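You operate a simulated robot arm through the tools that you are given. There is no shell and no other tool.

You are at the controls of a simulated two-armed robot. One attempt, no reset.

## Task
Make the white carriage ready: tie snug, black and white plugs home, switch on.
Fine: slider out till the tie is snug, black plug into the pack, white plug into the module, and the switch last; the lamp under it turns green.

The check looks at the end state, three seconds after you hand in, the way a careful person would. Anything else that was tipped, shoved, dropped, spilled or broken makes it a failure.

## Robot
Two 7-joint arms with two-finger parallel grippers on one trunk, on a base that moves. Base frame: it is fixed to the floor where the robot stands at the start and does not move with it; the origin is under the middle of the robot, x ahead of it, y to its left, z up. Units: m, degrees, N and s.
The left shoulder is at the start at [0.05, 0.158, 1.183], the right one opposite. With the tool pointing down near the work surface each hand reaches from about 0.1 to 0.6 m from the robot's upright axis, wherever it stands, measured 20 degrees to its own side. Places, roughly: black plug of the white carriage (3x2x5 cm) [0.6, 0, 1.2]; carriage with the white strip [0.5, 0.1, 1]; port of the module of the white carriage [0.5, 0, 1.3]; port of the pack of the white carriage [0.5, 0.1, 1.2]; slider of the white carriage [0.5, 0.2, 1.2]; switch of the white carriage [0.4, 0, 1.2]; white plug of the white carriage (3x2x5 cm) [0.5, 0, 1.2]. Payload 3.91 kg a hand.
The tool frame of a hand sits at the grasp point between the pads (the TCP): z along the fingers, y along the line on which they close. The tips reach 0.03 m beyond it. The gripper opens to 0.11 m. The fingers are 0.02 m wide and 0.01 m thick; the gripper's body (0.048 by 0.112 m) begins 0.055 m behind the TCP.
Orientation is told as [roll, pitch, yaw] about the base's x, y, z axes, in that order, counted from this pose: with the fingers straight down and closing along the base's y, the tool's x points along the base's -x, its y along +y and its z along -z.

## Interface
- The arms move only by the tool step_arm. It takes "left_deltas", "right_deltas" or both (then of equal length, played together; a hand with none holds still); each is a list of rows, each a list of 7 numbers: the shift along the base's x, y, z in m, then the turn, a rotation vector about the base's x, y, z in degrees, then the closure, from 0 (fully open) to 1 (shut). In form: [[dx, dy, dz, wx, wy, wz, jaw], ...]. A call has 1 to 20 rows; each row shifts and turns the commanded pose from where the row before left it. Rows are played at 5 a second. More than 0.05 m and 8.6 degrees between two rows, or a gripper value outside its range, and nothing of the call is played. A pose out of reach is approached as far as the arm can. The call stops where the force on the tool passes 40 N (or 10 N more than at its start, if that is more) or the arm is blocked; 0.2 s more then pass. Each finger travels about 0.153 m/s and halts on what it meets, pressing with about 40 N; the grip force reading is that of the motor and also rises with nothing between the fingers. The clock runs only during rows and for 0.2 s after the last one: add rows that do not move to give the fingers time. The reply holds the time, the measured pose of the TCP, the force on the tool along the base axes, the opening and the grip force, in the units named above and with some noise, with the torque about the TCP (base axes, N m) and any sound that the robot's microphone picked up.
- Cameras (640 x 400 px; columns grow to the right, rows downward): "scene" is now at [0.1274, 0.0181, 1.3238]; the picture's right is [0.22, -0.98, 0.00], its down [-0.53, -0.12, -0.84] and it looks along [0.82, 0.18, -0.55] (base axes); focal length 275 px, centre (320, 200). "left" rides on the left gripper at [0.072, -0.017, -0.103] in its tool frame; the picture's right is [0.23, 0.97, 0.00], its down [-0.76, 0.18, -0.62] and it looks along [-0.61, 0.14, 0.78] (tool axes); focal length 222 px, centre (320, 200). "right" rides on the right gripper at [0.072, 0.017, -0.103] in its tool frame; the picture's right is [-0.23, 0.97, 0.00], its down [-0.76, -0.18, -0.62] and it looks along [-0.61, -0.14, 0.78] (tool axes); focal length 222 px, centre (320, 200). There is no depth. A picture from a camera that has moved, and an enlarged one, comes with that camera's place and axes in the base frame and with its lens.
- capture(camera): a new picture of that camera. No time passes.
- lift_body(by): slides the trunk up (or, below 0, down) by that many m; the arms and the scene camera ride with it, the base frame stays. It gives what a move gives, with no picture.
- roll_base(legs): drives the robot by 1 to 6 legs, each [ahead, turn to the left] in m and degrees, along the robot's own axes; the way and the turn of a leg run together, so that a leg with both is an arc; at most 1.5 m and 180 degrees a leg. The arms and the cameras ride along, it lands a little off, and it stops where it bumps. It gives what a move gives.
- head_to(pan, tilt): turns the head with the scene camera to pan (to the left, within 80 degrees either way) and tilt (down, from -29 to 69), counted from straight ahead of the robot. It gives what a move gives.
- inspect(camera, box): a new picture of the part [left, top, right, bottom] of that camera's present view, enlarged. No time passes.
- finish_job(): hands the job in; it is judged then, once.

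Nothing tells you exact positions but the pictures and the camera data. Unless the task says otherwise, let go and move clear before handing in.

The tools are called after "Request:" as name(argument=value, ...) on one line, values as JSON. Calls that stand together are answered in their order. step_arm: Moves the arms, as the interface text tells. Its arguments: {"type":"object","properties":{"left_deltas":{"type":"array"},"right_deltas":{"type":"array"}},"required":[]} The other tools are called the same way: lift_body (by) moves the trunk up or down; roll_base (legs) drives the base; head_to (pan, tilt) turns the head that bears the scene camera; capture (camera) takes a picture; inspect (camera, box) takes an enlarged picture of a part of a camera's view; finish_job () hands the job in.

At the start:

```text
t: 0.0
left_tool_pos: [0.3918, 0.2377, 0.9993]
left_tool_rot: [-0.1, 0.0, 0.0]
left_wrist_force: [-0.1, 0.5, 0.5]
left_torque: [0.03, 0.02, 0.0]
left_grip_width: 0.1101
left_grip_force: 0.0
right_tool_pos: [0.3975, -0.0769, 1.0008]
right_tool_rot: [0.1, -0.1, -0.1]
right_wrist_force: [-0.3, 0.8, 0.8]
right_torque: [-0.02, -0.02, -0.02]
right_grip_width: 0.1102
right_grip_force: 0.0
trunk travel left (down, up): [-0.425, 0.057]
robot x, y, heading: [0.0011, -0.0004, 0.1]
head pan, tilt (commanded): [12.8, 33.2]
```

scene: 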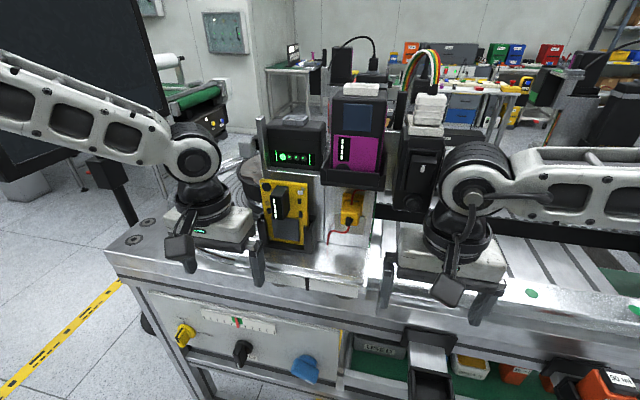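
right: 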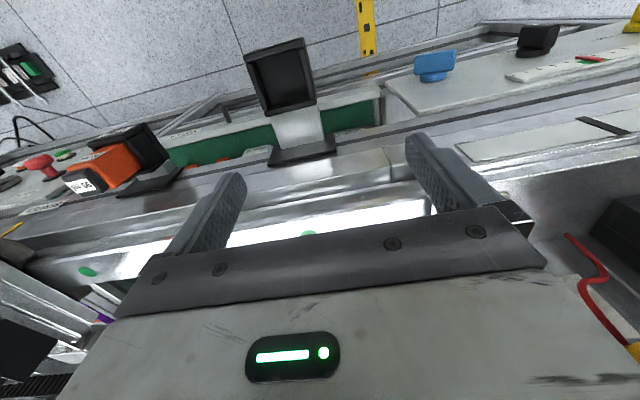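
left: 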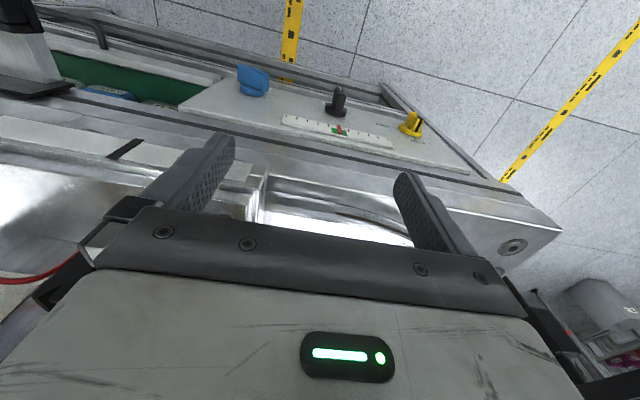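

I see a bench with a carriage in the middle holding several boxes: a green-lit box, a magenta module, a yellow-framed pack and a yellow piece. I'll enlarge parts of the picture before moving anything.

Request:
inspect(camera="scene", box=[230, 80, 470, 300])

Request:
inspect(camera="scene", box=[250, 160, 390, 300])

Request:
inspect(camera="scene", box=[320, 30, 470, 190])

```text
1.82 times, centred on (350, 190) of scene
camera zoom: at [0.1274, 0.0181, 1.3238], right [0.22, -0.98, 0.0], down [-0.53, -0.12, -0.84], along [0.82, 0.18, -0.55], focal length 501 px, centre (266, 218)
```

zoom: 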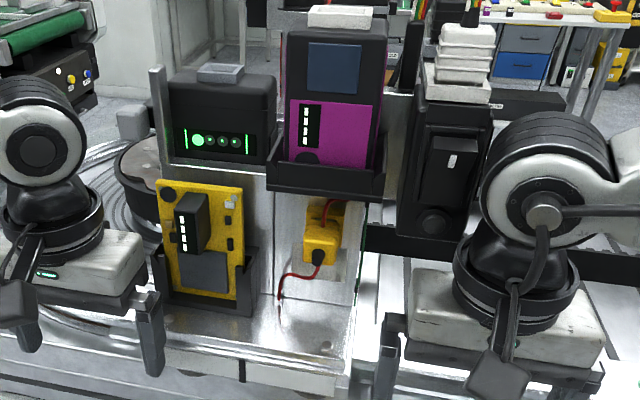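

```text
2.86 times, centred on (320, 230) of scene
camera zoom: at [0.1274, 0.0181, 1.3238], right [0.22, -0.98, 0.0], down [-0.53, -0.12, -0.84], along [0.82, 0.18, -0.55], focal length 787 px, centre (320, 114)
```

zoom: 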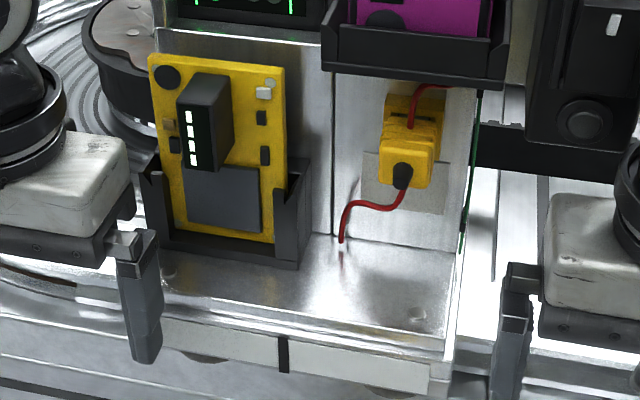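

```text
2.50 times, centred on (395, 110) of scene
camera zoom: at [0.1274, 0.0181, 1.3238], right [0.22, -0.98, 0.0], down [-0.53, -0.12, -0.84], along [0.82, 0.18, -0.55], focal length 688 px, centre (132, 425)
```

zoom: 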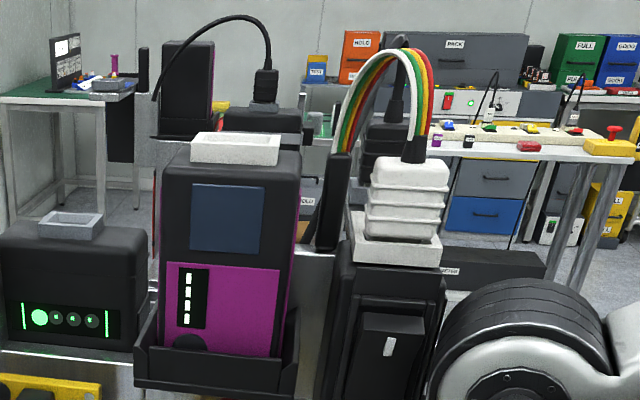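

The pack (black, grey port on top), the magenta module (white port on top) and the parked white plug with its ribbon cable are visible. The slider and black plug aren't clear yet, so I'll raise the trunk for a better view.

Request:
lift_body(by=0.055)

Request:
capture(camera="scene")

```text
t: 1.0
left_tool_pos: [0.3914, 0.2381, 1.0547]
left_tool_rot: [0.0, 0.0, 0.0]
left_wrist_force: [0.1, 0.2, 0.5]
left_torque: [-0.04, 0.0, 0.05]
left_grip_width: 0.1099
left_grip_force: 0.1
right_tool_pos: [0.3972, -0.0757, 1.0551]
right_tool_rot: [0.0, -0.1, -0.1]
right_wrist_force: [0.1, 0.0, 0.3]
right_torque: [0.01, -0.02, -0.01]
right_grip_width: 0.11
right_grip_force: 0.1
trunk travel left (down, up): [-0.48, 0.002]
robot x, y, heading: [-0.0022, -0.0011, 0.1]
head pan, tilt (commanded): [12.8, 33.2]
```

```text
taken
camera scene: at [0.1276, 0.0181, 1.3787], right [0.22, -0.98, 0.0], down [-0.53, -0.12, -0.84], along [0.82, 0.18, -0.55], focal length 275 px, centre (320, 200)
```

scene: 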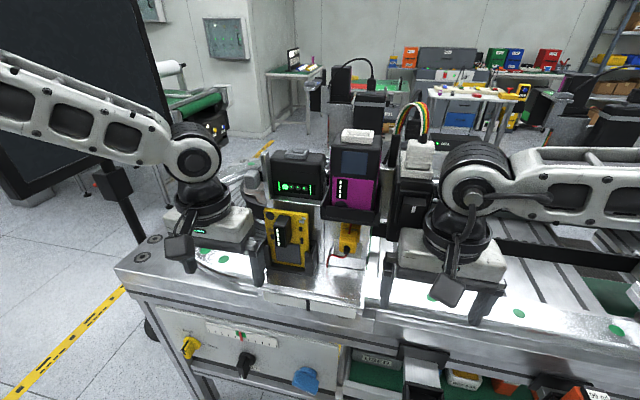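

The view is a bit higher now. I'll enlarge the carriage, then the left side for the slider and tie.

Request:
inspect(camera="scene", box=[210, 120, 330, 270])

Request:
inspect(camera="scene", box=[310, 50, 460, 160])

Request:
inspect(camera="scene", box=[320, 120, 460, 270])

```text
2.67 times, centred on (270, 195) of scene
camera zoom: at [0.1276, 0.0181, 1.3787], right [0.22, -0.98, 0.0], down [-0.53, -0.12, -0.84], along [0.82, 0.18, -0.55], focal length 734 px, centre (453, 213)
```

zoom: 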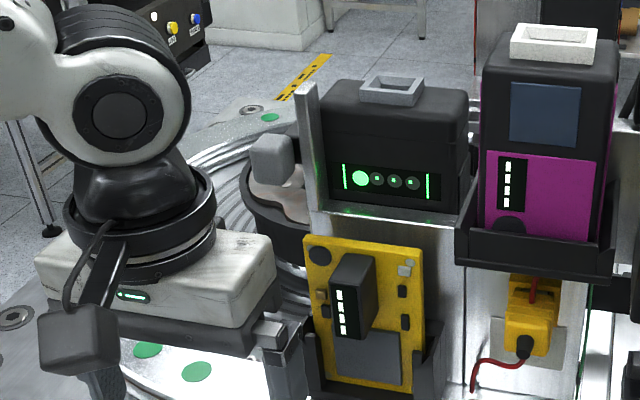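

```text
3.64 times, centred on (385, 105) of scene
camera zoom: at [0.1276, 0.0181, 1.3787], right [0.22, -0.98, 0.0], down [-0.53, -0.12, -0.84], along [0.82, 0.18, -0.55], focal length 1001 px, centre (84, 546)
```

zoom: 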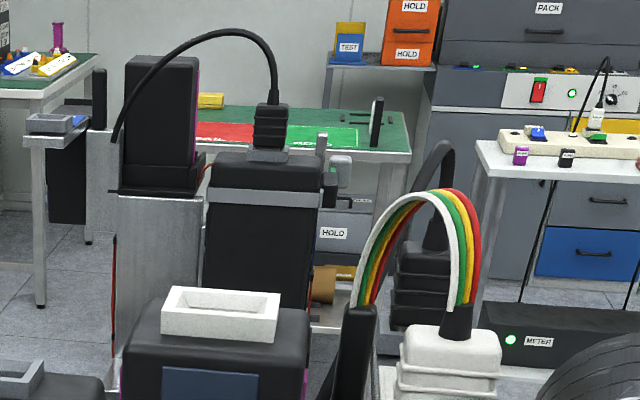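

```text
2.67 times, centred on (390, 195) of scene
camera zoom: at [0.1276, 0.0181, 1.3787], right [0.22, -0.98, 0.0], down [-0.53, -0.12, -0.84], along [0.82, 0.18, -0.55], focal length 734 px, centre (133, 213)
```

zoom: 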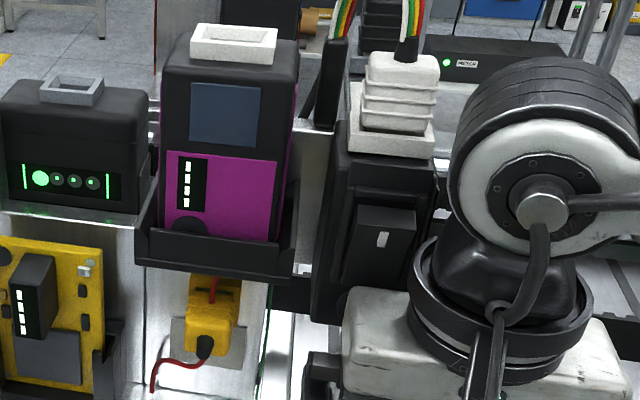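

A grey rounded block near [0.5, 0.22, 1.15] is likely the slider knob. I'll raise both hands away from the carriage and turn their cameras inward to see the sides.

Request:
step_arm(left_deltas=[[-0.01, 0.02, 0.02, 0, 0, -8, 0], [-0.01, 0.025, 0.036, 0, 0, -8, 0], [-0.005, 0.025, 0.04, 0, 0, -8, 0], [-0.005, 0.025, 0.04, 0, 0, -8, 0], [0, 0.025, 0.04, 0, 0, -8, 0], [0, 0.025, 0.04, 0, 0, -8, 0], [0, 0.02, 0.04, 0, 0, -8, 0], [0, 0.0, 0.02, 0, 0, -8, 0]], right_deltas=[[-0.02, -0.02, 0.02, 0, 0, 8, 0], [-0.01, -0.025, 0.036, 0, 0, 8, 0], [-0.005, -0.025, 0.04, 0, 0, 8, 0], [-0.005, -0.025, 0.04, 0, 0, 8, 0], [0, -0.025, 0.04, 0, 0, 8, 0], [0, -0.025, 0.04, 0, 0, 8, 0], [0, -0.025, 0.04, 0, 0, 8, 0], [0, -0.02, 0.02, 0, 0, 8, 0]])

Request:
capture(camera="left")

Request:
capture(camera="right")

Request:
capture(camera="scene")

```text
t: 2.8
left_tool_pos: [0.3618, 0.4045, 1.3313]
left_tool_rot: [-0.1, -0.1, -64.1]
left_wrist_force: [-0.2, -0.1, -0.2]
left_torque: [0.01, 0.0, 0.01]
left_grip_width: 0.1101
left_grip_force: 0.0
right_tool_pos: [0.3124, -0.2041, 1.2973]
right_tool_rot: [0.2, -0.2, 64.1]
right_wrist_force: [-0.2, -1.0, 0.1]
right_torque: [-0.03, 0.04, 0.02]
right_grip_width: 0.11
right_grip_force: 0.1
right hand out of reach, approached as far as the arm can: row 7, 8
trunk travel left (down, up): [-0.48, 0.002]
robot x, y, heading: [-0.0019, 0.0018, -0.1]
head pan, tilt (commanded): [12.8, 33.2]
```

```text
taken
camera left: at [0.3145, 0.4621, 1.4333], right [0.78, 0.63, 0.0], down [0.49, -0.61, 0.62], along [0.39, -0.49, -0.78], focal length 222 px, centre (320, 200)
```

left: 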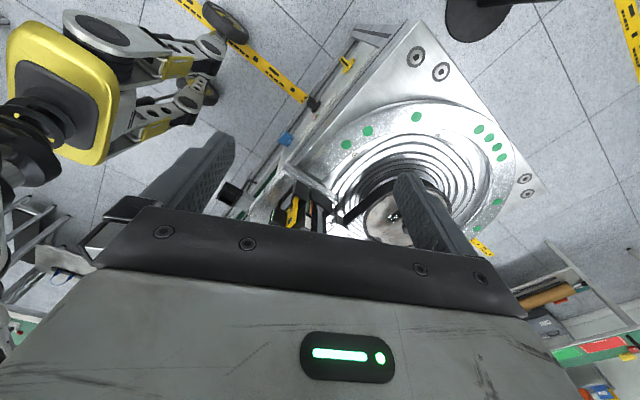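

```text
taken
camera right: at [0.2662, -0.2624, 1.4012], right [-0.78, 0.63, 0.0], down [0.49, 0.6, 0.62], along [0.39, 0.49, -0.78], focal length 222 px, centre (320, 200)
```

right: 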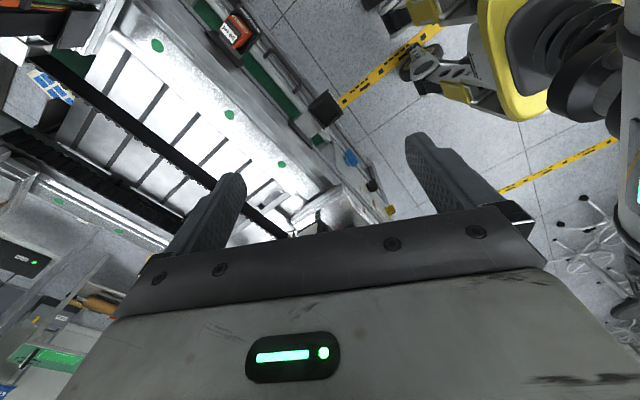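

```text
taken
camera scene: at [0.1273, 0.0181, 1.3787], right [0.22, -0.98, 0.0], down [-0.53, -0.12, -0.84], along [0.82, 0.18, -0.55], focal length 275 px, centre (320, 200)
```

scene: 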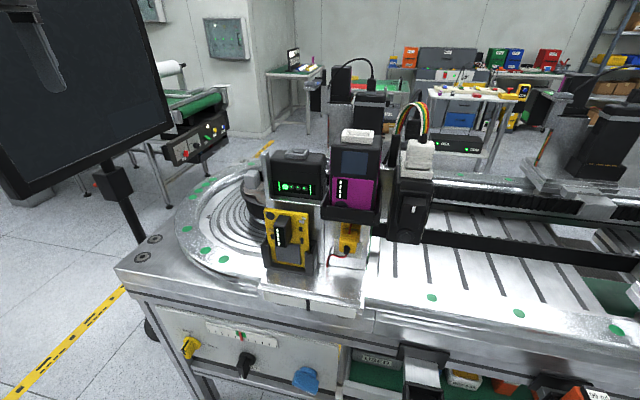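

The bench is a transfer line with our carriage at its left end, and the gripper bodies hide the lower half of each hand picture. I'll tilt both hands toward horizontal so their cameras see the carriage's sides.

Request:
step_arm(left_deltas=[[-0.005, 0.01, 0.0, -7.56, -3.7, 0, 0], [-0.005, 0.01, 0.0, -7.56, -3.7, 0, 0], [-0.005, 0.01, 0.0, -7.56, -3.7, 0, 0], [-0.005, 0.01, 0.0, -7.56, -3.7, 0, 0], [-0.005, 0.01, 0.0, -7.56, -3.7, 0, 0], [-0.005, 0.0, 0.0, -7.56, -3.7, 0, 0]], right_deltas=[[0, 0, 0.0, 7.56, -3.7, 0, 0], [0, 0, 0.0, 7.56, -3.7, 0, 0], [0, 0, 0.0, 7.56, -3.7, 0, 0], [0, 0, 0.0, 7.56, -3.7, 0, 0], [0, 0, 0.0, 7.56, -3.7, 0, 0], [0, 0, 0.0, 7.56, -3.7, 0, 0]])

Request:
capture(camera="left")

Request:
capture(camera="right")

```text
t: 4.2
left_tool_pos: [0.3332, 0.4536, 1.33]
left_tool_rot: [0.2, -50.7, -64.1]
left_wrist_force: [0.6, 0.8, 1.2]
left_torque: [-0.02, -0.03, -0.02]
left_grip_width: 0.1101
left_grip_force: 0.1
right_tool_pos: [0.3127, -0.2055, 1.3002]
right_tool_rot: [0.1, -50.7, 63.9]
right_wrist_force: [-0.3, -0.6, 0.5]
right_torque: [0.0, 0.01, -0.03]
right_grip_width: 0.11
right_grip_force: 0.0
trunk travel left (down, up): [-0.48, 0.002]
robot x, y, heading: [0.0007, 0.0003, 0.1]
head pan, tilt (commanded): [12.8, 33.2]
```

```text
taken
camera left: at [0.262, 0.5594, 1.3387], right [0.81, 0.56, -0.17], down [0.16, 0.08, 0.98], along [0.56, -0.83, -0.03], focal length 222 px, centre (320, 200)
```

left: 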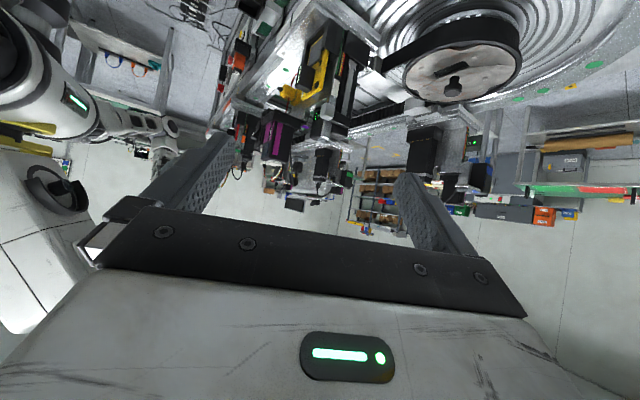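

```text
taken
camera right: at [0.2436, -0.3122, 1.3093], right [-0.81, 0.56, 0.18], down [0.16, -0.08, 0.98], along [0.56, 0.83, -0.03], focal length 222 px, centre (320, 200)
```

right: 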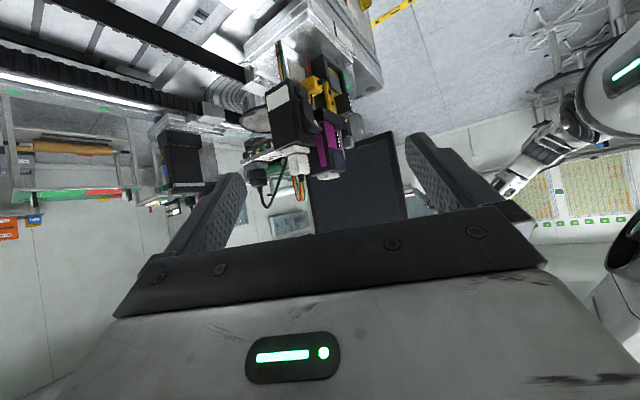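

Both hand cameras now see the carriage sides, upside down. I'll enlarge the top halves of both pictures.

Request:
inspect(camera="left", box=[230, 0, 410, 200])

Request:
inspect(camera="left", box=[260, 20, 400, 130])

Request:
inspect(camera="right", box=[220, 60, 380, 220])

Request:
inspect(camera="right", box=[230, 0, 390, 130])

```text
2.00 times, centred on (320, 100) of left
camera zoom: at [0.262, 0.5594, 1.3387], right [0.81, 0.56, -0.17], down [0.16, 0.08, 0.98], along [0.56, -0.83, -0.03], focal length 444 px, centre (320, 400)
```

zoom: 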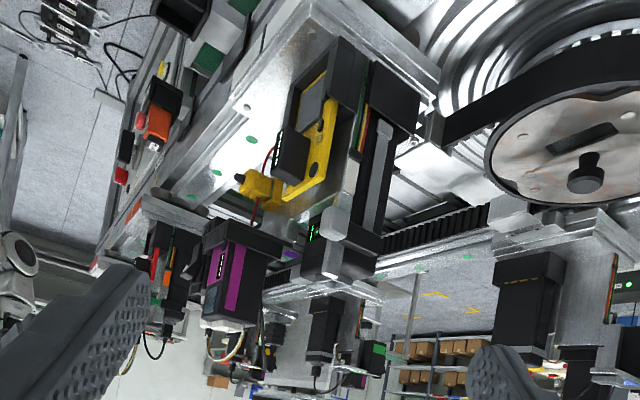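

```text
3.64 times, centred on (330, 75) of left
camera zoom: at [0.262, 0.5594, 1.3387], right [0.81, 0.56, -0.17], down [0.16, 0.08, 0.98], along [0.56, -0.83, -0.03], focal length 808 px, centre (284, 654)
```

zoom: 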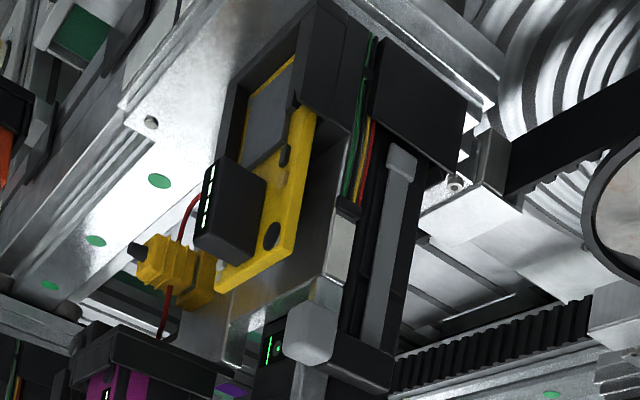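

```text
2.50 times, centred on (300, 140) of right
camera zoom: at [0.2436, -0.3122, 1.3093], right [-0.81, 0.56, 0.18], down [0.16, -0.08, 0.98], along [0.56, 0.83, -0.03], focal length 555 px, centre (370, 350)
```

zoom: 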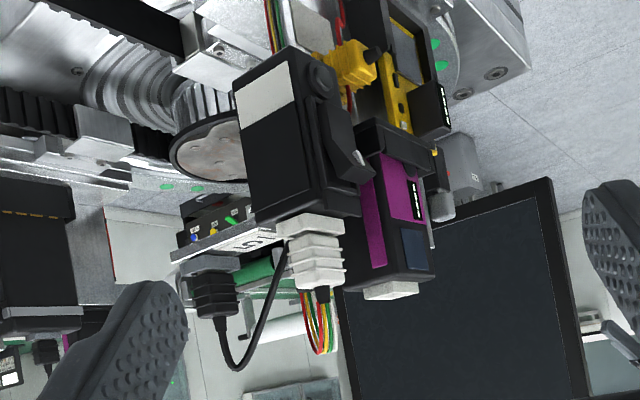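

```text
3.08 times, centred on (310, 65) of right
camera zoom: at [0.2436, -0.3122, 1.3093], right [-0.81, 0.56, 0.18], down [0.16, -0.08, 0.98], along [0.56, 0.83, -0.03], focal length 684 px, centre (351, 615)
```

zoom: 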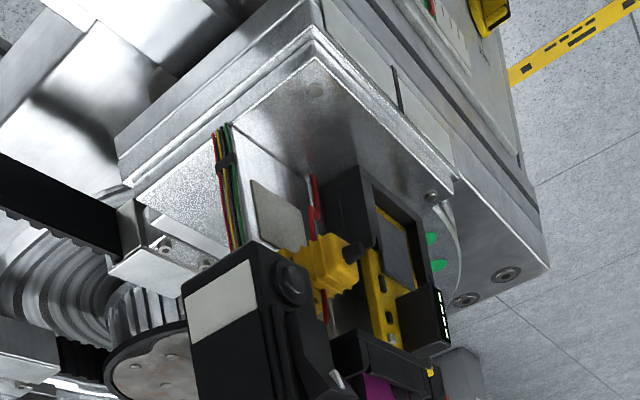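

From the left I see a grey knob at about [0.48, 0.21, 1.164] and a grey bar beside a black box behind the panel. On the right I see the white plug parked on a black post and a black plug with a cable. I'll bring the left camera closer to the slider.

Request:
step_arm(left_deltas=[[0.02, -0.035, -0.005, 0, 0, 0, 0], [0.02, -0.035, -0.005, 0, 0, 0, 0], [0.02, -0.035, -0.005, 0, 0, 0, 0], [0.02, -0.035, -0.005, 0, 0, 0, 0]])

Request:
capture(camera="left")

Request:
inspect(camera="left", box=[230, 0, 430, 140])

```text
t: 5.2
left_tool_pos: [0.4109, 0.3115, 1.3095]
left_tool_rot: [0.0, -50.5, -64.0]
left_wrist_force: [0.3, 0.5, -0.3]
left_torque: [-0.01, 0.03, 0.0]
left_grip_width: 0.1101
left_grip_force: 0.1
right_tool_pos: [0.3137, -0.2069, 1.3001]
right_tool_rot: [0.1, -50.6, 63.8]
right_wrist_force: [-0.5, -0.3, -0.2]
right_torque: [-0.01, 0.02, 0.01]
right_grip_width: 0.1102
right_grip_force: 0.1
trunk travel left (down, up): [-0.48, 0.002]
robot x, y, heading: [0.0053, 0.0015, 0.1]
head pan, tilt (commanded): [12.8, 33.2]
```

```text
taken
camera left: at [0.339, 0.4176, 1.3186], right [0.81, 0.56, -0.17], down [0.16, 0.07, 0.98], along [0.56, -0.83, -0.03], focal length 222 px, centre (320, 200)
```

left: 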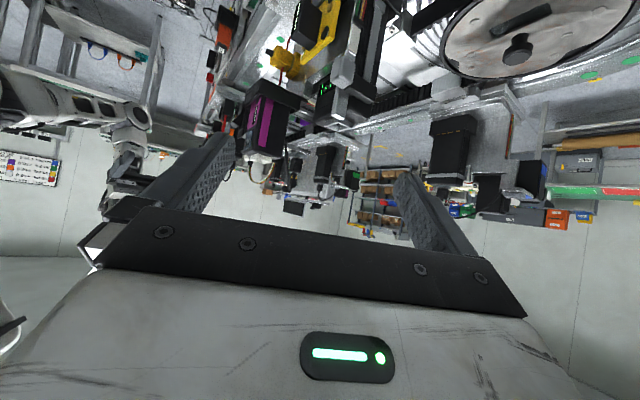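

```text
2.86 times, centred on (330, 70) of left
camera zoom: at [0.339, 0.4176, 1.3186], right [0.81, 0.56, -0.17], down [0.16, 0.07, 0.98], along [0.56, -0.83, -0.03], focal length 635 px, centre (291, 571)
```

zoom: 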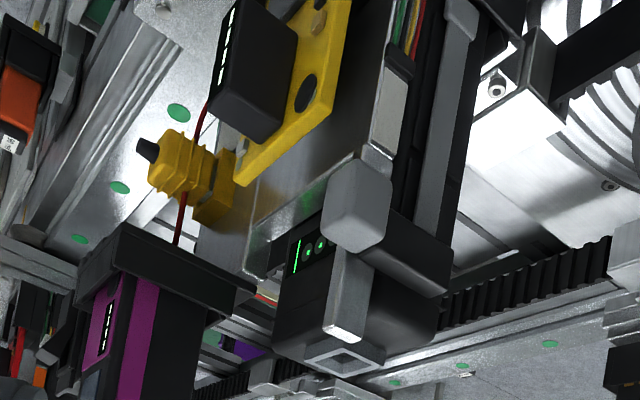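

The knob sits low on a grey post beside the pack, near the post's left face. I'll swing the left camera further round toward the back-left to see how the slider and tie fit together.

Request:
step_arm(left_deltas=[[0.018, 0.005, 0.0, 0, 0, -7.7, 0], [0.018, 0.0, 0.0, 0, 0, -7.7, 0], [0.018, 0, 0, 0, 0, -7.7, 0], [0.018, 0, 0, 0, 0, -7.7, 0], [0.018, 0, 0, 0, 0, -7.7, 0], [0.018, 0, 0, 0, 0, -7.7, 0]])

Request:
capture(camera="left")

Request:
inspect(camera="left", box=[230, 0, 430, 140])

```text
t: 6.6
left_tool_pos: [0.5254, 0.294, 1.2492]
left_tool_rot: [0.2, -48.3, -110.1]
left_wrist_force: [0.4, -0.4, -0.7]
left_torque: [-0.02, 0.05, -0.06]
left_grip_width: 0.1102
left_grip_force: 0.1
left hand out of reach, approached as far as the arm can: row 6
right_tool_pos: [0.3163, -0.2068, 1.2983]
right_tool_rot: [0.5, -50.6, 63.7]
right_wrist_force: [1.2, 0.5, -0.5]
right_torque: [0.0, 0.03, 0.05]
right_grip_width: 0.1101
right_grip_force: 0.0
trunk travel left (down, up): [-0.48, 0.002]
robot x, y, heading: [0.0015, -0.0013, 0.1]
head pan, tilt (commanded): [12.8, 33.2]
```

```text
taken
camera left: at [0.5527, 0.4171, 1.263], right [0.97, -0.19, -0.17], down [0.15, -0.1, 0.98], along [-0.2, -0.98, -0.07], focal length 222 px, centre (320, 200)
```

left: 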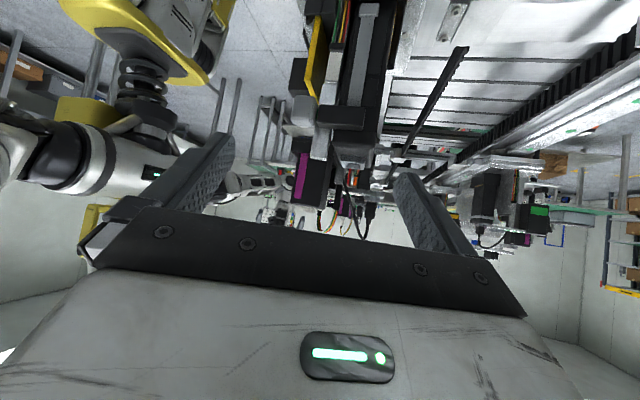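

```text
2.86 times, centred on (330, 70) of left
camera zoom: at [0.5527, 0.4171, 1.263], right [0.97, -0.19, -0.17], down [0.15, -0.1, 0.98], along [-0.2, -0.98, -0.07], focal length 635 px, centre (291, 571)
```

zoom: 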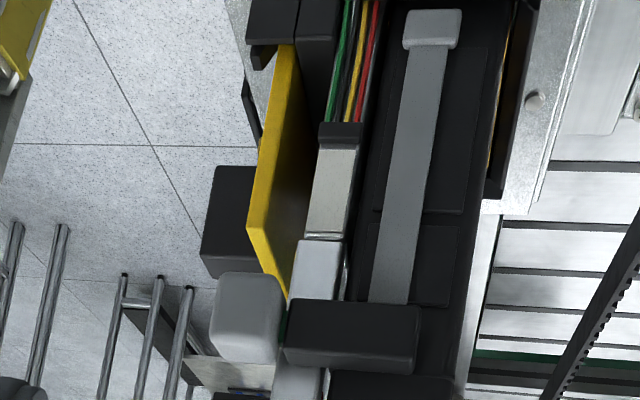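

From the side I see a black slider bar with the grey knob at its front end, and a grey strap running down the left face of the black body behind the panel. A second carriage behind looks already finished, so I'll inspect it as a reference.

Request:
inspect(camera="scene", box=[310, 50, 420, 130])

Request:
inspect(camera="scene", box=[550, 60, 640, 220])

Request:
capture(camera="scene")

Request:
inspect(camera="right", box=[140, 100, 320, 220])

```text
5.00 times, centred on (365, 90) of scene
camera zoom: at [0.1311, 0.0169, 1.3783], right [0.22, -0.98, 0.0], down [-0.54, -0.12, -0.83], along [0.81, 0.19, -0.55], focal length 1377 px, centre (95, 750)
```

zoom: 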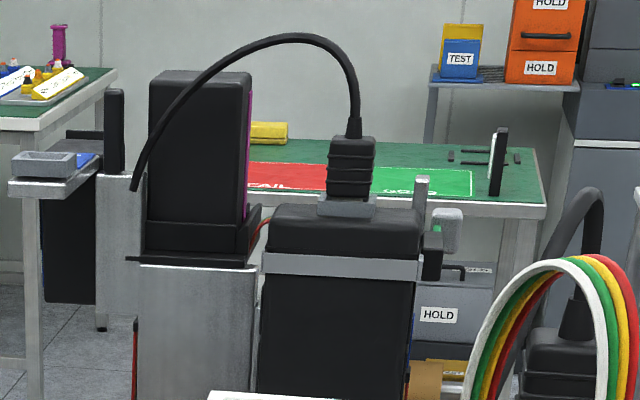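

```text
2.50 times, centred on (595, 140) of scene
camera zoom: at [0.1311, 0.0169, 1.3783], right [0.22, -0.98, 0.0], down [-0.54, -0.12, -0.83], along [0.81, 0.19, -0.55], focal length 688 px, centre (-368, 350)
```

zoom: 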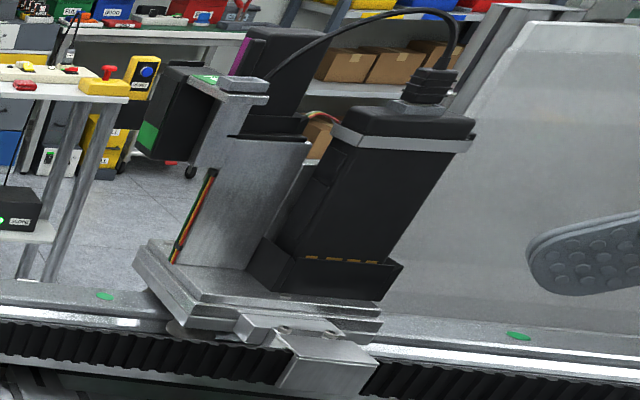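

```text
taken
camera scene: at [0.1311, 0.0169, 1.3783], right [0.22, -0.98, 0.0], down [-0.54, -0.12, -0.83], along [0.81, 0.19, -0.55], focal length 275 px, centre (320, 200)
```

scene: 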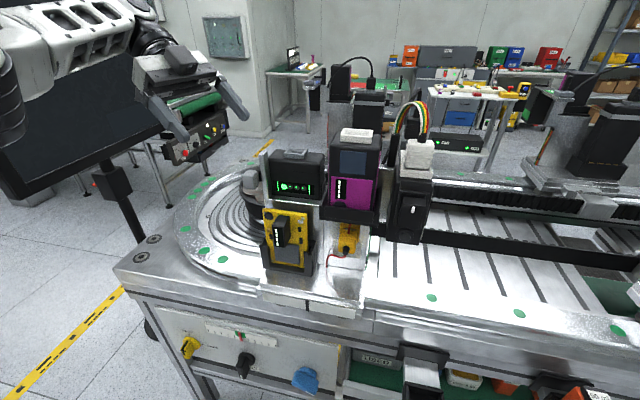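

```text
3.33 times, centred on (230, 160) of right
camera zoom: at [0.2469, -0.3135, 1.3083], right [-0.81, 0.56, 0.18], down [0.16, -0.08, 0.98], along [0.56, 0.83, -0.03], focal length 740 px, centre (620, 333)
```

zoom: 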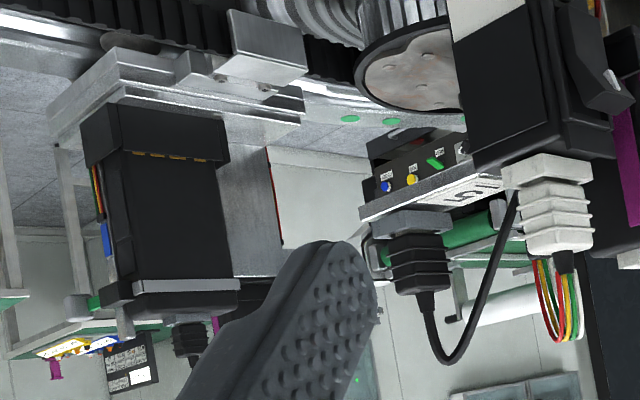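

In the finished carriages the tie runs horizontally round the top of the pack, with the slider at its left side. I need a view from above of our carriage, so I'll raise the left hand, turn it back and flatten its tilt.

Request:
step_arm(left_deltas=[[-0.015, 0.0, 0.02, 0, 0, 7.6, 0], [-0.015, 0.0, 0.02, 0, 0, 7.6, 0], [-0.015, 0, 0.015, 0, 0, 7.6, 0], [-0.01, 0, 0.015, 0, 0, 7.6, 0], [-0.01, -0.01, 0.0, 0, 0, 7.6, 0], [0, -0.015, 0.0, 6.65, 2.17, 0, 0], [0, -0.015, 0.0, 6.65, 2.17, 0, 0], [0, -0.015, 0, 6.65, 2.17, 0, 0], [0, -0.015, 0, 6.65, 2.17, 0, 0]])

Request:
capture(camera="left")

Request:
inspect(camera="left", box=[200, 0, 440, 180])

```text
t: 8.6
left_tool_pos: [0.4577, 0.2237, 1.321]
left_tool_rot: [0.1, -22.4, -72.1]
left_wrist_force: [-0.1, -0.4, -0.1]
left_torque: [0.02, -0.04, 0.0]
left_grip_width: 0.11
left_grip_force: 0.0
right_tool_pos: [0.3137, -0.2063, 1.2988]
right_tool_rot: [0.1, -50.6, 64.0]
right_wrist_force: [0.1, -0.3, 1.0]
right_torque: [-0.03, -0.01, -0.01]
right_grip_width: 0.1098
right_grip_force: 0.1
trunk travel left (down, up): [-0.48, 0.002]
robot x, y, heading: [-0.0028, -0.0001, -0.2]
head pan, tilt (commanded): [12.8, 33.2]
```

```text
taken
camera left: at [0.4085, 0.3206, 1.3889], right [0.86, 0.5, -0.09], down [0.31, -0.39, 0.87], along [0.4, -0.77, -0.49], focal length 222 px, centre (320, 200)
```

left: 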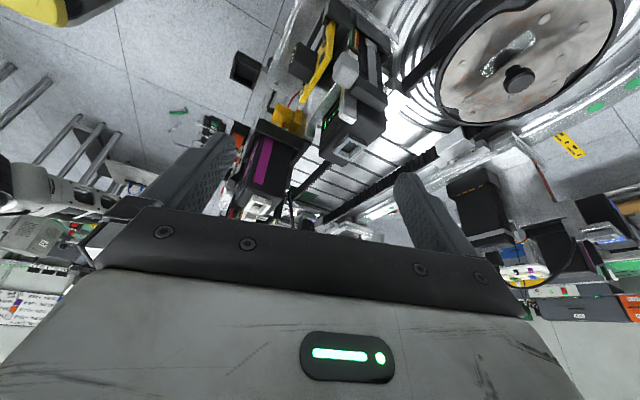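

```text
2.22 times, centred on (320, 90) of left
camera zoom: at [0.4085, 0.3206, 1.3889], right [0.86, 0.5, -0.09], down [0.31, -0.39, 0.87], along [0.4, -0.77, -0.49], focal length 494 px, centre (320, 444)
```

zoom: 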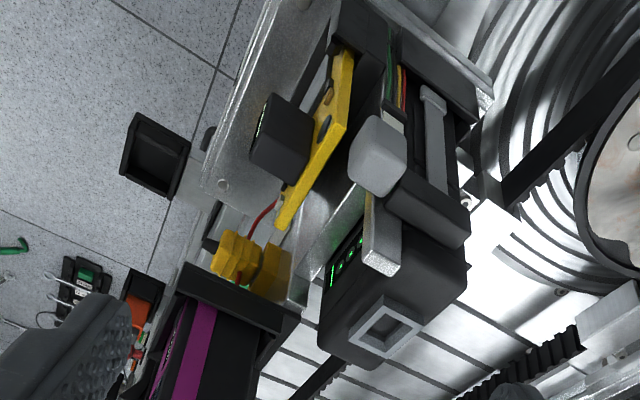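

Request:
inspect(camera="left", box=[310, 20, 400, 170])

Request:
inspect(camera="left", box=[210, 130, 350, 230])

```text
2.67 times, centred on (355, 95) of left
camera zoom: at [0.4085, 0.3206, 1.3889], right [0.86, 0.5, -0.09], down [0.31, -0.39, 0.87], along [0.4, -0.77, -0.49], focal length 592 px, centre (227, 480)
```

zoom: 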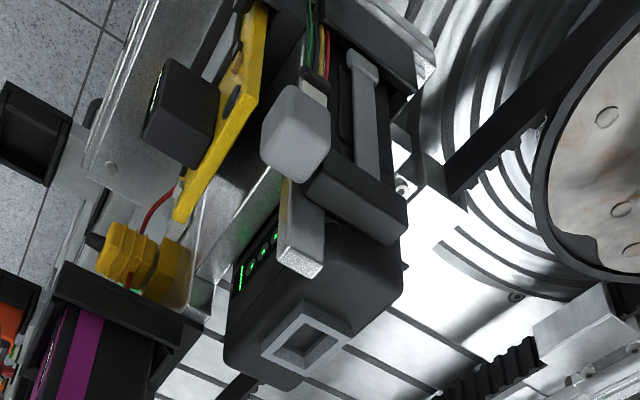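

```text
4.00 times, centred on (280, 180) of left
camera zoom: at [0.4085, 0.3206, 1.3889], right [0.86, 0.5, -0.09], down [0.31, -0.39, 0.87], along [0.4, -0.77, -0.49], focal length 888 px, centre (480, 280)
```

zoom: 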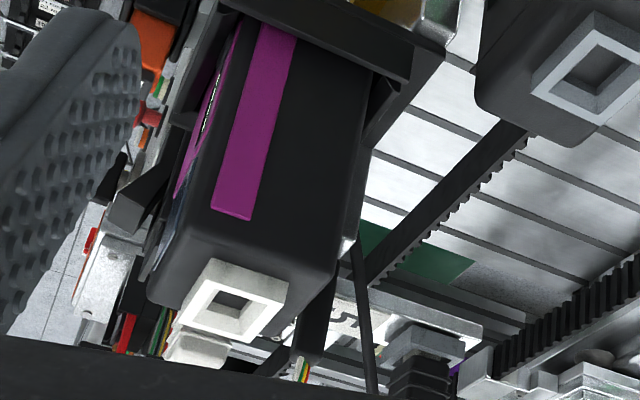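

The slider looks like a black bar with a grey knob on the pack's left side, next to a thin grey post. I'll compare it closely with the finished carriage to work out which way it travels.

Request:
inspect(camera="scene", box=[375, 70, 415, 110])

Request:
inspect(camera="scene", box=[230, 140, 310, 220])

Request:
inspect(camera="left", box=[320, 20, 390, 130])

Request:
inspect(camera="right", box=[145, 125, 245, 215])

```text
10.00 times, centred on (395, 90) of scene
camera zoom: at [0.1275, 0.0172, 1.3787], right [0.22, -0.98, 0.0], down [-0.53, -0.12, -0.84], along [0.82, 0.19, -0.55], focal length 2753 px, centre (-430, 1300)
```

zoom: 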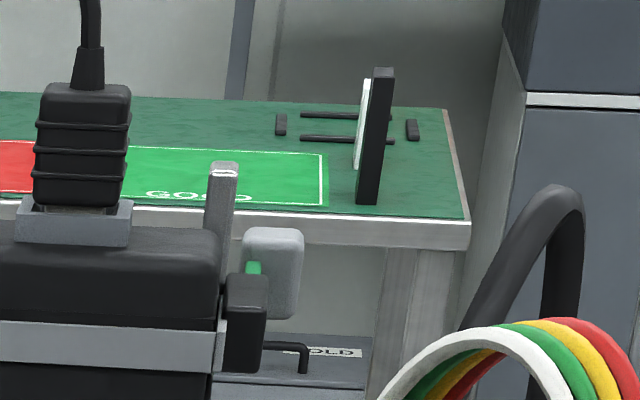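

```text
5.00 times, centred on (270, 180) of scene
camera zoom: at [0.1275, 0.0172, 1.3787], right [0.22, -0.98, 0.0], down [-0.53, -0.12, -0.84], along [0.82, 0.19, -0.55], focal length 1377 px, centre (570, 300)
```

zoom: 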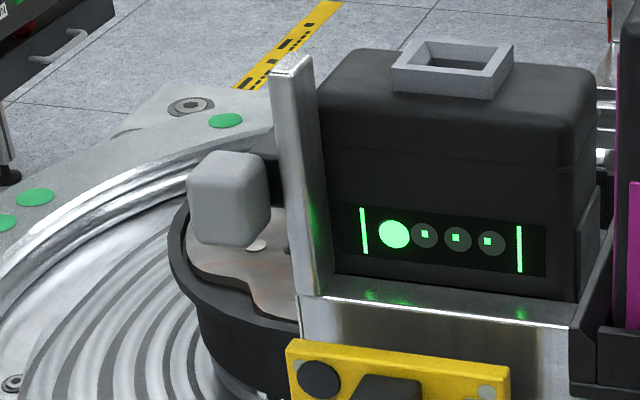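

```text
3.64 times, centred on (355, 75) of left
camera zoom: at [0.4085, 0.3206, 1.3889], right [0.86, 0.5, -0.09], down [0.31, -0.39, 0.87], along [0.4, -0.77, -0.49], focal length 808 px, centre (193, 654)
```

zoom: 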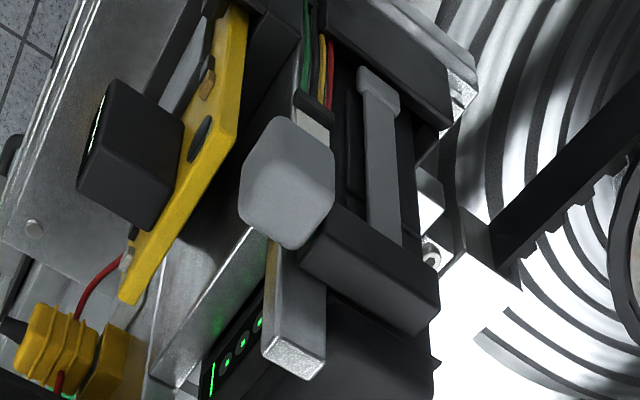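

```text
4.44 times, centred on (195, 170) of right
camera zoom: at [0.2434, -0.3132, 1.3092], right [-0.81, 0.56, 0.18], down [0.16, -0.08, 0.98], along [0.56, 0.83, -0.03], focal length 987 px, centre (876, 333)
```

zoom: 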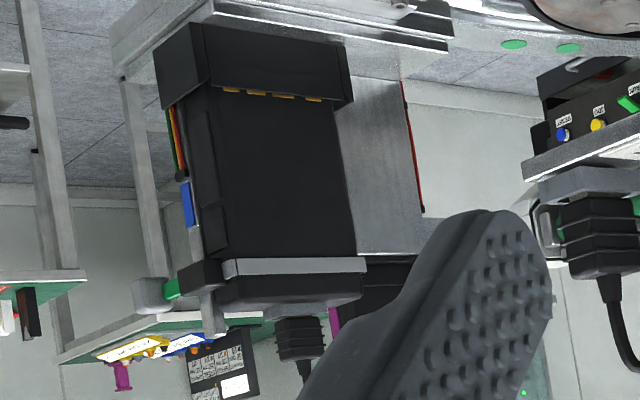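

On the finished carriages the knob has been drawn forward out of its black housing, showing a green mark, so on ours "out" means pulling it toward the robot (-x). I'll square the left hand to fingers-down above the knob at about [0.48, 0.207, 1.163] with the jaws half closed.

Request:
step_arm(left_deltas=[[0, 0.0, 0.0, 7.1, 2.3, 0, 0], [0, 0.0, 0.0, 7.1, 2.3, 0, 0], [0, 0.0, 0, 7.1, 2.3, 0, 0], [0, 0, 0, 0, 0, 8, 0.2], [0, 0, 0, 0, 0, 8, 0.3], [0, 0, 0, 0, 0, 8, 0.4], [0, 0, 0, 0, 0, 8, 0.4], [0, 0, 0, 0, 0, 8, 0.4], [0, 0, 0, 0, 0, 8, 0.4], [0, 0, 0, 0, 0, 8, 0.4], [0, 0, 0, 0, 0, 8, 0.4], [0, 0, 0, 0, 0, 8, 0.4]])

Request:
capture(camera="left")

```text
t: 11.2
left_tool_pos: [0.4561, 0.2237, 1.3213]
left_tool_rot: [-0.2, -0.1, 0.1]
left_wrist_force: [0.5, 0.1, 0.9]
left_torque: [0.01, 0.01, -0.02]
left_grip_width: 0.0661
left_grip_force: 0.0
right_tool_pos: [0.3137, -0.2067, 1.2999]
right_tool_rot: [0.1, -50.7, 63.9]
right_wrist_force: [0.5, -0.7, 0.1]
right_torque: [0.01, -0.03, 0.01]
right_grip_width: 0.1099
right_grip_force: 0.1
trunk travel left (down, up): [-0.48, 0.002]
robot x, y, heading: [0.0004, 0.0007, 0.0]
head pan, tilt (commanded): [12.8, 33.2]
```

```text
taken
camera left: at [0.384, 0.2078, 1.423], right [-0.23, 0.97, 0.0], down [0.76, 0.18, 0.62], along [0.61, 0.14, -0.78], focal length 222 px, centre (320, 200)
```

left: 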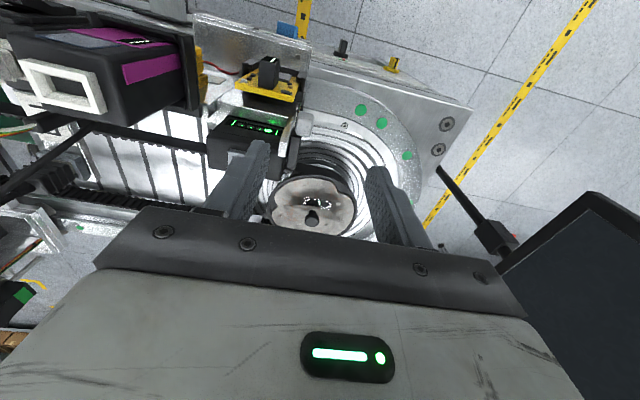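

Request:
inspect(camera="left", box=[190, 40, 350, 180])

Request:
inspect(camera="left", box=[0, 0, 220, 150])

```text
2.86 times, centred on (270, 110) of left
camera zoom: at [0.384, 0.2078, 1.423], right [-0.23, 0.97, 0.0], down [0.76, 0.18, 0.62], along [0.61, 0.14, -0.78], focal length 635 px, centre (463, 457)
```

zoom: 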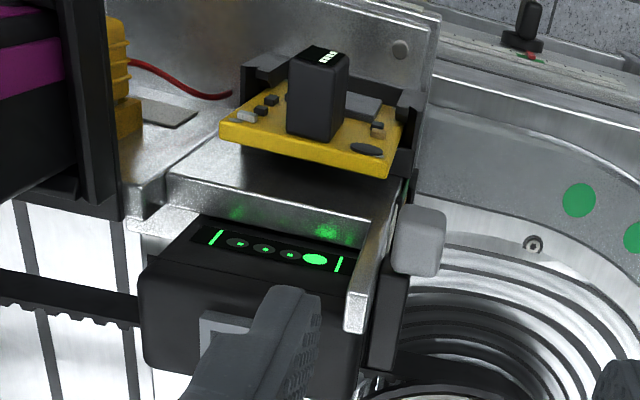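

```text
2.67 times, centred on (110, 75) of left
camera zoom: at [0.384, 0.2078, 1.423], right [-0.23, 0.97, 0.0], down [0.76, 0.18, 0.62], along [0.61, 0.14, -0.78], focal length 592 px, centre (880, 533)
```

zoom: 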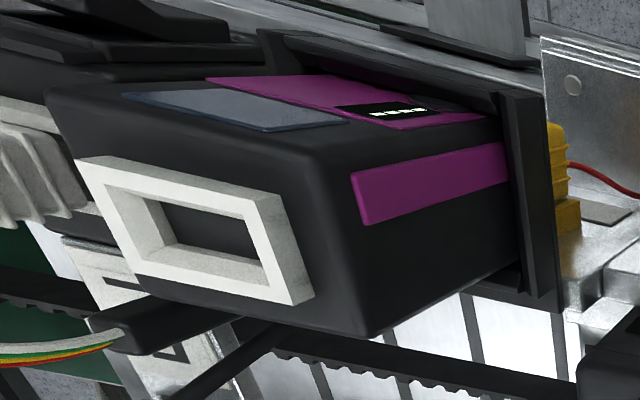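

From above the knob sits at about [0.479, 0.21, 1.165], just left of the upright post. I'll move down to a hover over it and check the alignment before gripping.

Request:
step_arm(left_deltas=[[0.005, -0.005, -0.029, 0, 0, 0, 0.4], [0.005, -0.005, -0.029, 0, 0, 0, 0.4], [0.004, -0.0045, -0.029, 0, 0, 0, 0.4]])

Request:
inspect(camera="left", box=[200, 60, 440, 240])

Request:
inspect(camera="scene", box=[200, 100, 320, 220])

```text
t: 12.0
left_tool_pos: [0.4729, 0.2088, 1.232]
left_tool_rot: [-0.1, -0.1, -0.1]
left_wrist_force: [-0.4, -0.3, 0.3]
left_torque: [-0.01, -0.01, -0.03]
left_grip_width: 0.066
left_grip_force: 0.0
right_tool_pos: [0.3137, -0.2066, 1.2996]
right_tool_rot: [0.1, -50.6, 63.9]
right_wrist_force: [0.9, -0.7, -0.3]
right_torque: [-0.01, 0.0, 0.01]
right_grip_width: 0.11
right_grip_force: 0.0
trunk travel left (down, up): [-0.48, 0.002]
robot x, y, heading: [0.0004, -0.0015, -0.1]
head pan, tilt (commanded): [12.8, 33.2]
```

```text
2.22 times, centred on (320, 150) of left
camera zoom: at [0.4012, 0.1928, 1.335], right [-0.23, 0.97, 0.0], down [0.76, 0.18, 0.62], along [0.61, 0.14, -0.78], focal length 494 px, centre (320, 311)
```

zoom: 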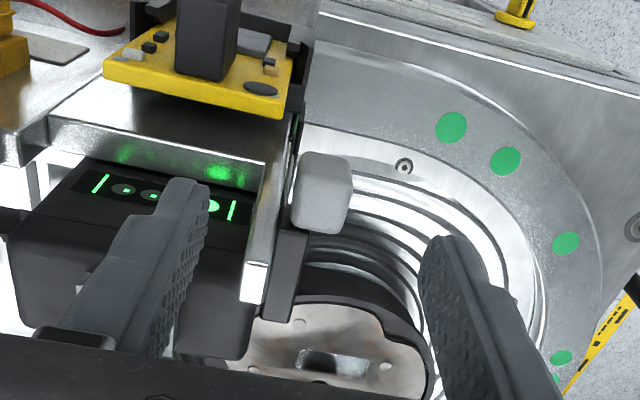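

```text
3.33 times, centred on (260, 160) of scene
camera zoom: at [0.1278, 0.0181, 1.3787], right [0.22, -0.98, 0.0], down [-0.53, -0.12, -0.84], along [0.82, 0.18, -0.55], focal length 918 px, centre (520, 333)
```

zoom: 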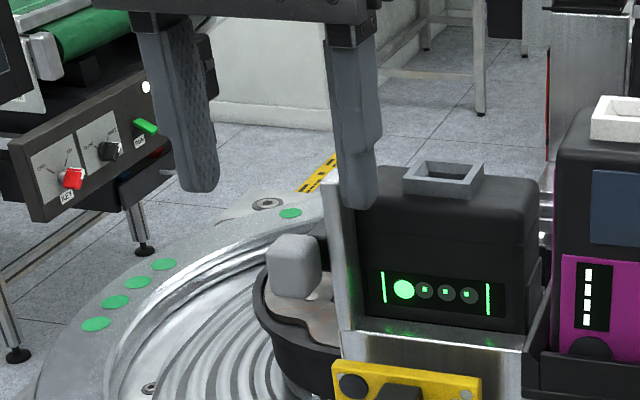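

The knob is centred near y 0.211 between the open fingers, and the inner finger will pass in front of the post. I'll go down around the knob and close.

Request:
step_arm(left_deltas=[[-0.001, 0.002, -0.02, 0, 0, 0, 0.4], [0, 0, -0.02, 0, 0, 0, 0.4], [0, 0, -0.02, 0, 0, 0, 0.4]])

Request:
inspect(camera="left", box=[200, 60, 440, 240])

Request:
inspect(camera="scene", box=[200, 100, 320, 220])

```text
t: 12.8
left_tool_pos: [0.4709, 0.2105, 1.174]
left_tool_rot: [0.0, -0.2, -0.1]
left_wrist_force: [0.0, -0.3, 0.6]
left_torque: [0.04, -0.02, 0.03]
left_grip_width: 0.0659
left_grip_force: 0.1
right_tool_pos: [0.3133, -0.2056, 1.3002]
right_tool_rot: [0.1, -50.5, 63.9]
right_wrist_force: [-0.6, 0.7, 0.4]
right_torque: [-0.03, 0.03, 0.01]
right_grip_width: 0.11
right_grip_force: 0.0
trunk travel left (down, up): [-0.48, 0.002]
robot x, y, heading: [0.0001, 0.0002, -0.0]
head pan, tilt (commanded): [12.8, 33.2]
```

```text
2.22 times, centred on (320, 150) of left
camera zoom: at [0.3981, 0.1948, 1.2762], right [-0.22, 0.97, 0.0], down [0.76, 0.18, 0.63], along [0.61, 0.14, -0.78], focal length 494 px, centre (320, 311)
```

zoom: 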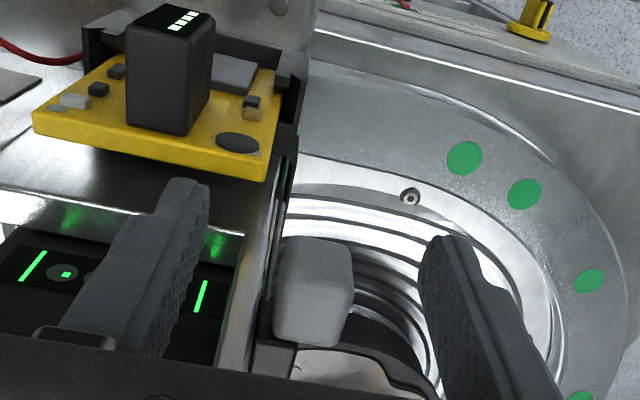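

```text
3.33 times, centred on (260, 160) of scene
camera zoom: at [0.1277, 0.0181, 1.3787], right [0.22, -0.98, 0.0], down [-0.53, -0.12, -0.84], along [0.82, 0.18, -0.55], focal length 918 px, centre (520, 333)
```

zoom: 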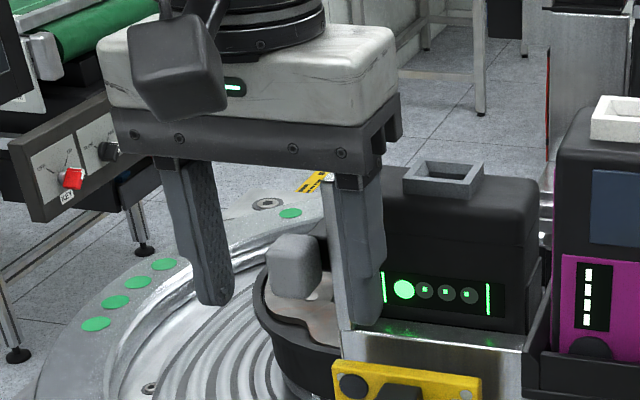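

The knob is between the fingers, centred at y 0.210. Closing on it now.

Request:
step_arm(left_deltas=[[0, 0, 0, 0, 0, 0, 0.7], [0, 0, 0, 0, 0, 0, 1.0], [0, 0, 0, 0, 0, 0, 1.0]])

Request:
inspect(camera="left", box=[200, 60, 440, 240])

```text
t: 13.6
left_tool_pos: [0.4713, 0.2109, 1.1735]
left_tool_rot: [-0.1, -0.1, -0.1]
left_wrist_force: [0.4, -1.3, -2.9]
left_torque: [0.04, -0.47, -0.02]
left_grip_width: 0.0194
left_grip_force: 45.3
right_tool_pos: [0.3129, -0.2059, 1.2997]
right_tool_rot: [0.1, -50.5, 63.9]
right_wrist_force: [-0.3, 0.1, -0.1]
right_torque: [0.01, 0.02, -0.02]
right_grip_width: 0.1101
right_grip_force: 0.0
trunk travel left (down, up): [-0.48, 0.002]
robot x, y, heading: [-0.0015, -0.0029, 0.2]
head pan, tilt (commanded): [12.8, 33.2]
```

```text
2.22 times, centred on (320, 150) of left
camera zoom: at [0.3979, 0.1945, 1.2764], right [-0.22, 0.97, 0.0], down [0.76, 0.18, 0.62], along [0.61, 0.14, -0.78], focal length 494 px, centre (320, 311)
```

zoom: 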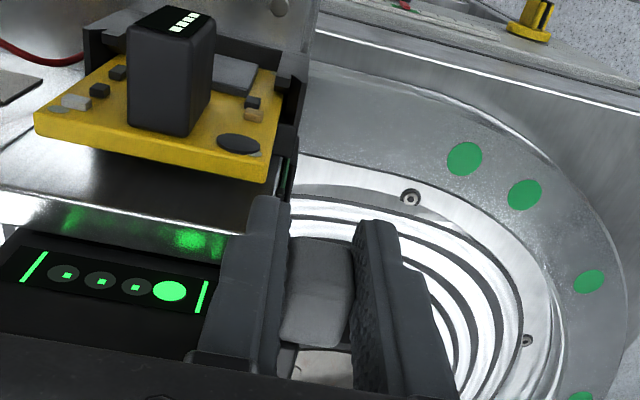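

The knob is gripped at 19.4 mm with little side force. I'll pull it toward the robot in small steps and watch the force.

Request:
step_arm(left_deltas=[[-0.002, 0, 0, 0, 0, 0, 1.0], [-0.002, 0, 0, 0, 0, 0, 1.0], [-0.002, 0, 0, 0, 0, 0, 1.0]])

Request:
inspect(camera="left", box=[200, 60, 440, 240])

```text
t: 14.4
left_tool_pos: [0.4656, 0.2107, 1.1739]
left_tool_rot: [-0.1, -0.1, -0.1]
left_wrist_force: [0.6, -0.7, -4.6]
left_torque: [0.04, -0.9, 0.03]
left_grip_width: 0.0195
left_grip_force: 45.1
right_tool_pos: [0.3126, -0.2067, 1.2988]
right_tool_rot: [0.1, -50.7, 63.8]
right_wrist_force: [-0.6, 0.3, -0.1]
right_torque: [-0.01, -0.02, -0.02]
right_grip_width: 0.1099
right_grip_force: 0.0
trunk travel left (down, up): [-0.48, 0.002]
robot x, y, heading: [0.0015, -0.0026, 0.1]
head pan, tilt (commanded): [12.8, 33.2]
```

```text
2.22 times, centred on (320, 150) of left
camera zoom: at [0.3929, 0.1944, 1.2764], right [-0.23, 0.97, 0.0], down [0.76, 0.18, 0.62], along [0.61, 0.14, -0.78], focal length 494 px, centre (320, 311)
```

zoom: 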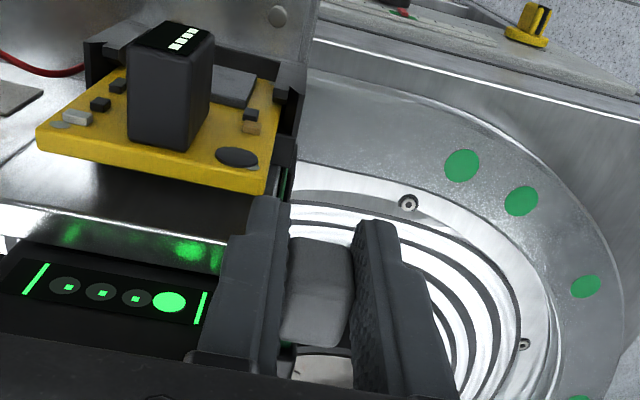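

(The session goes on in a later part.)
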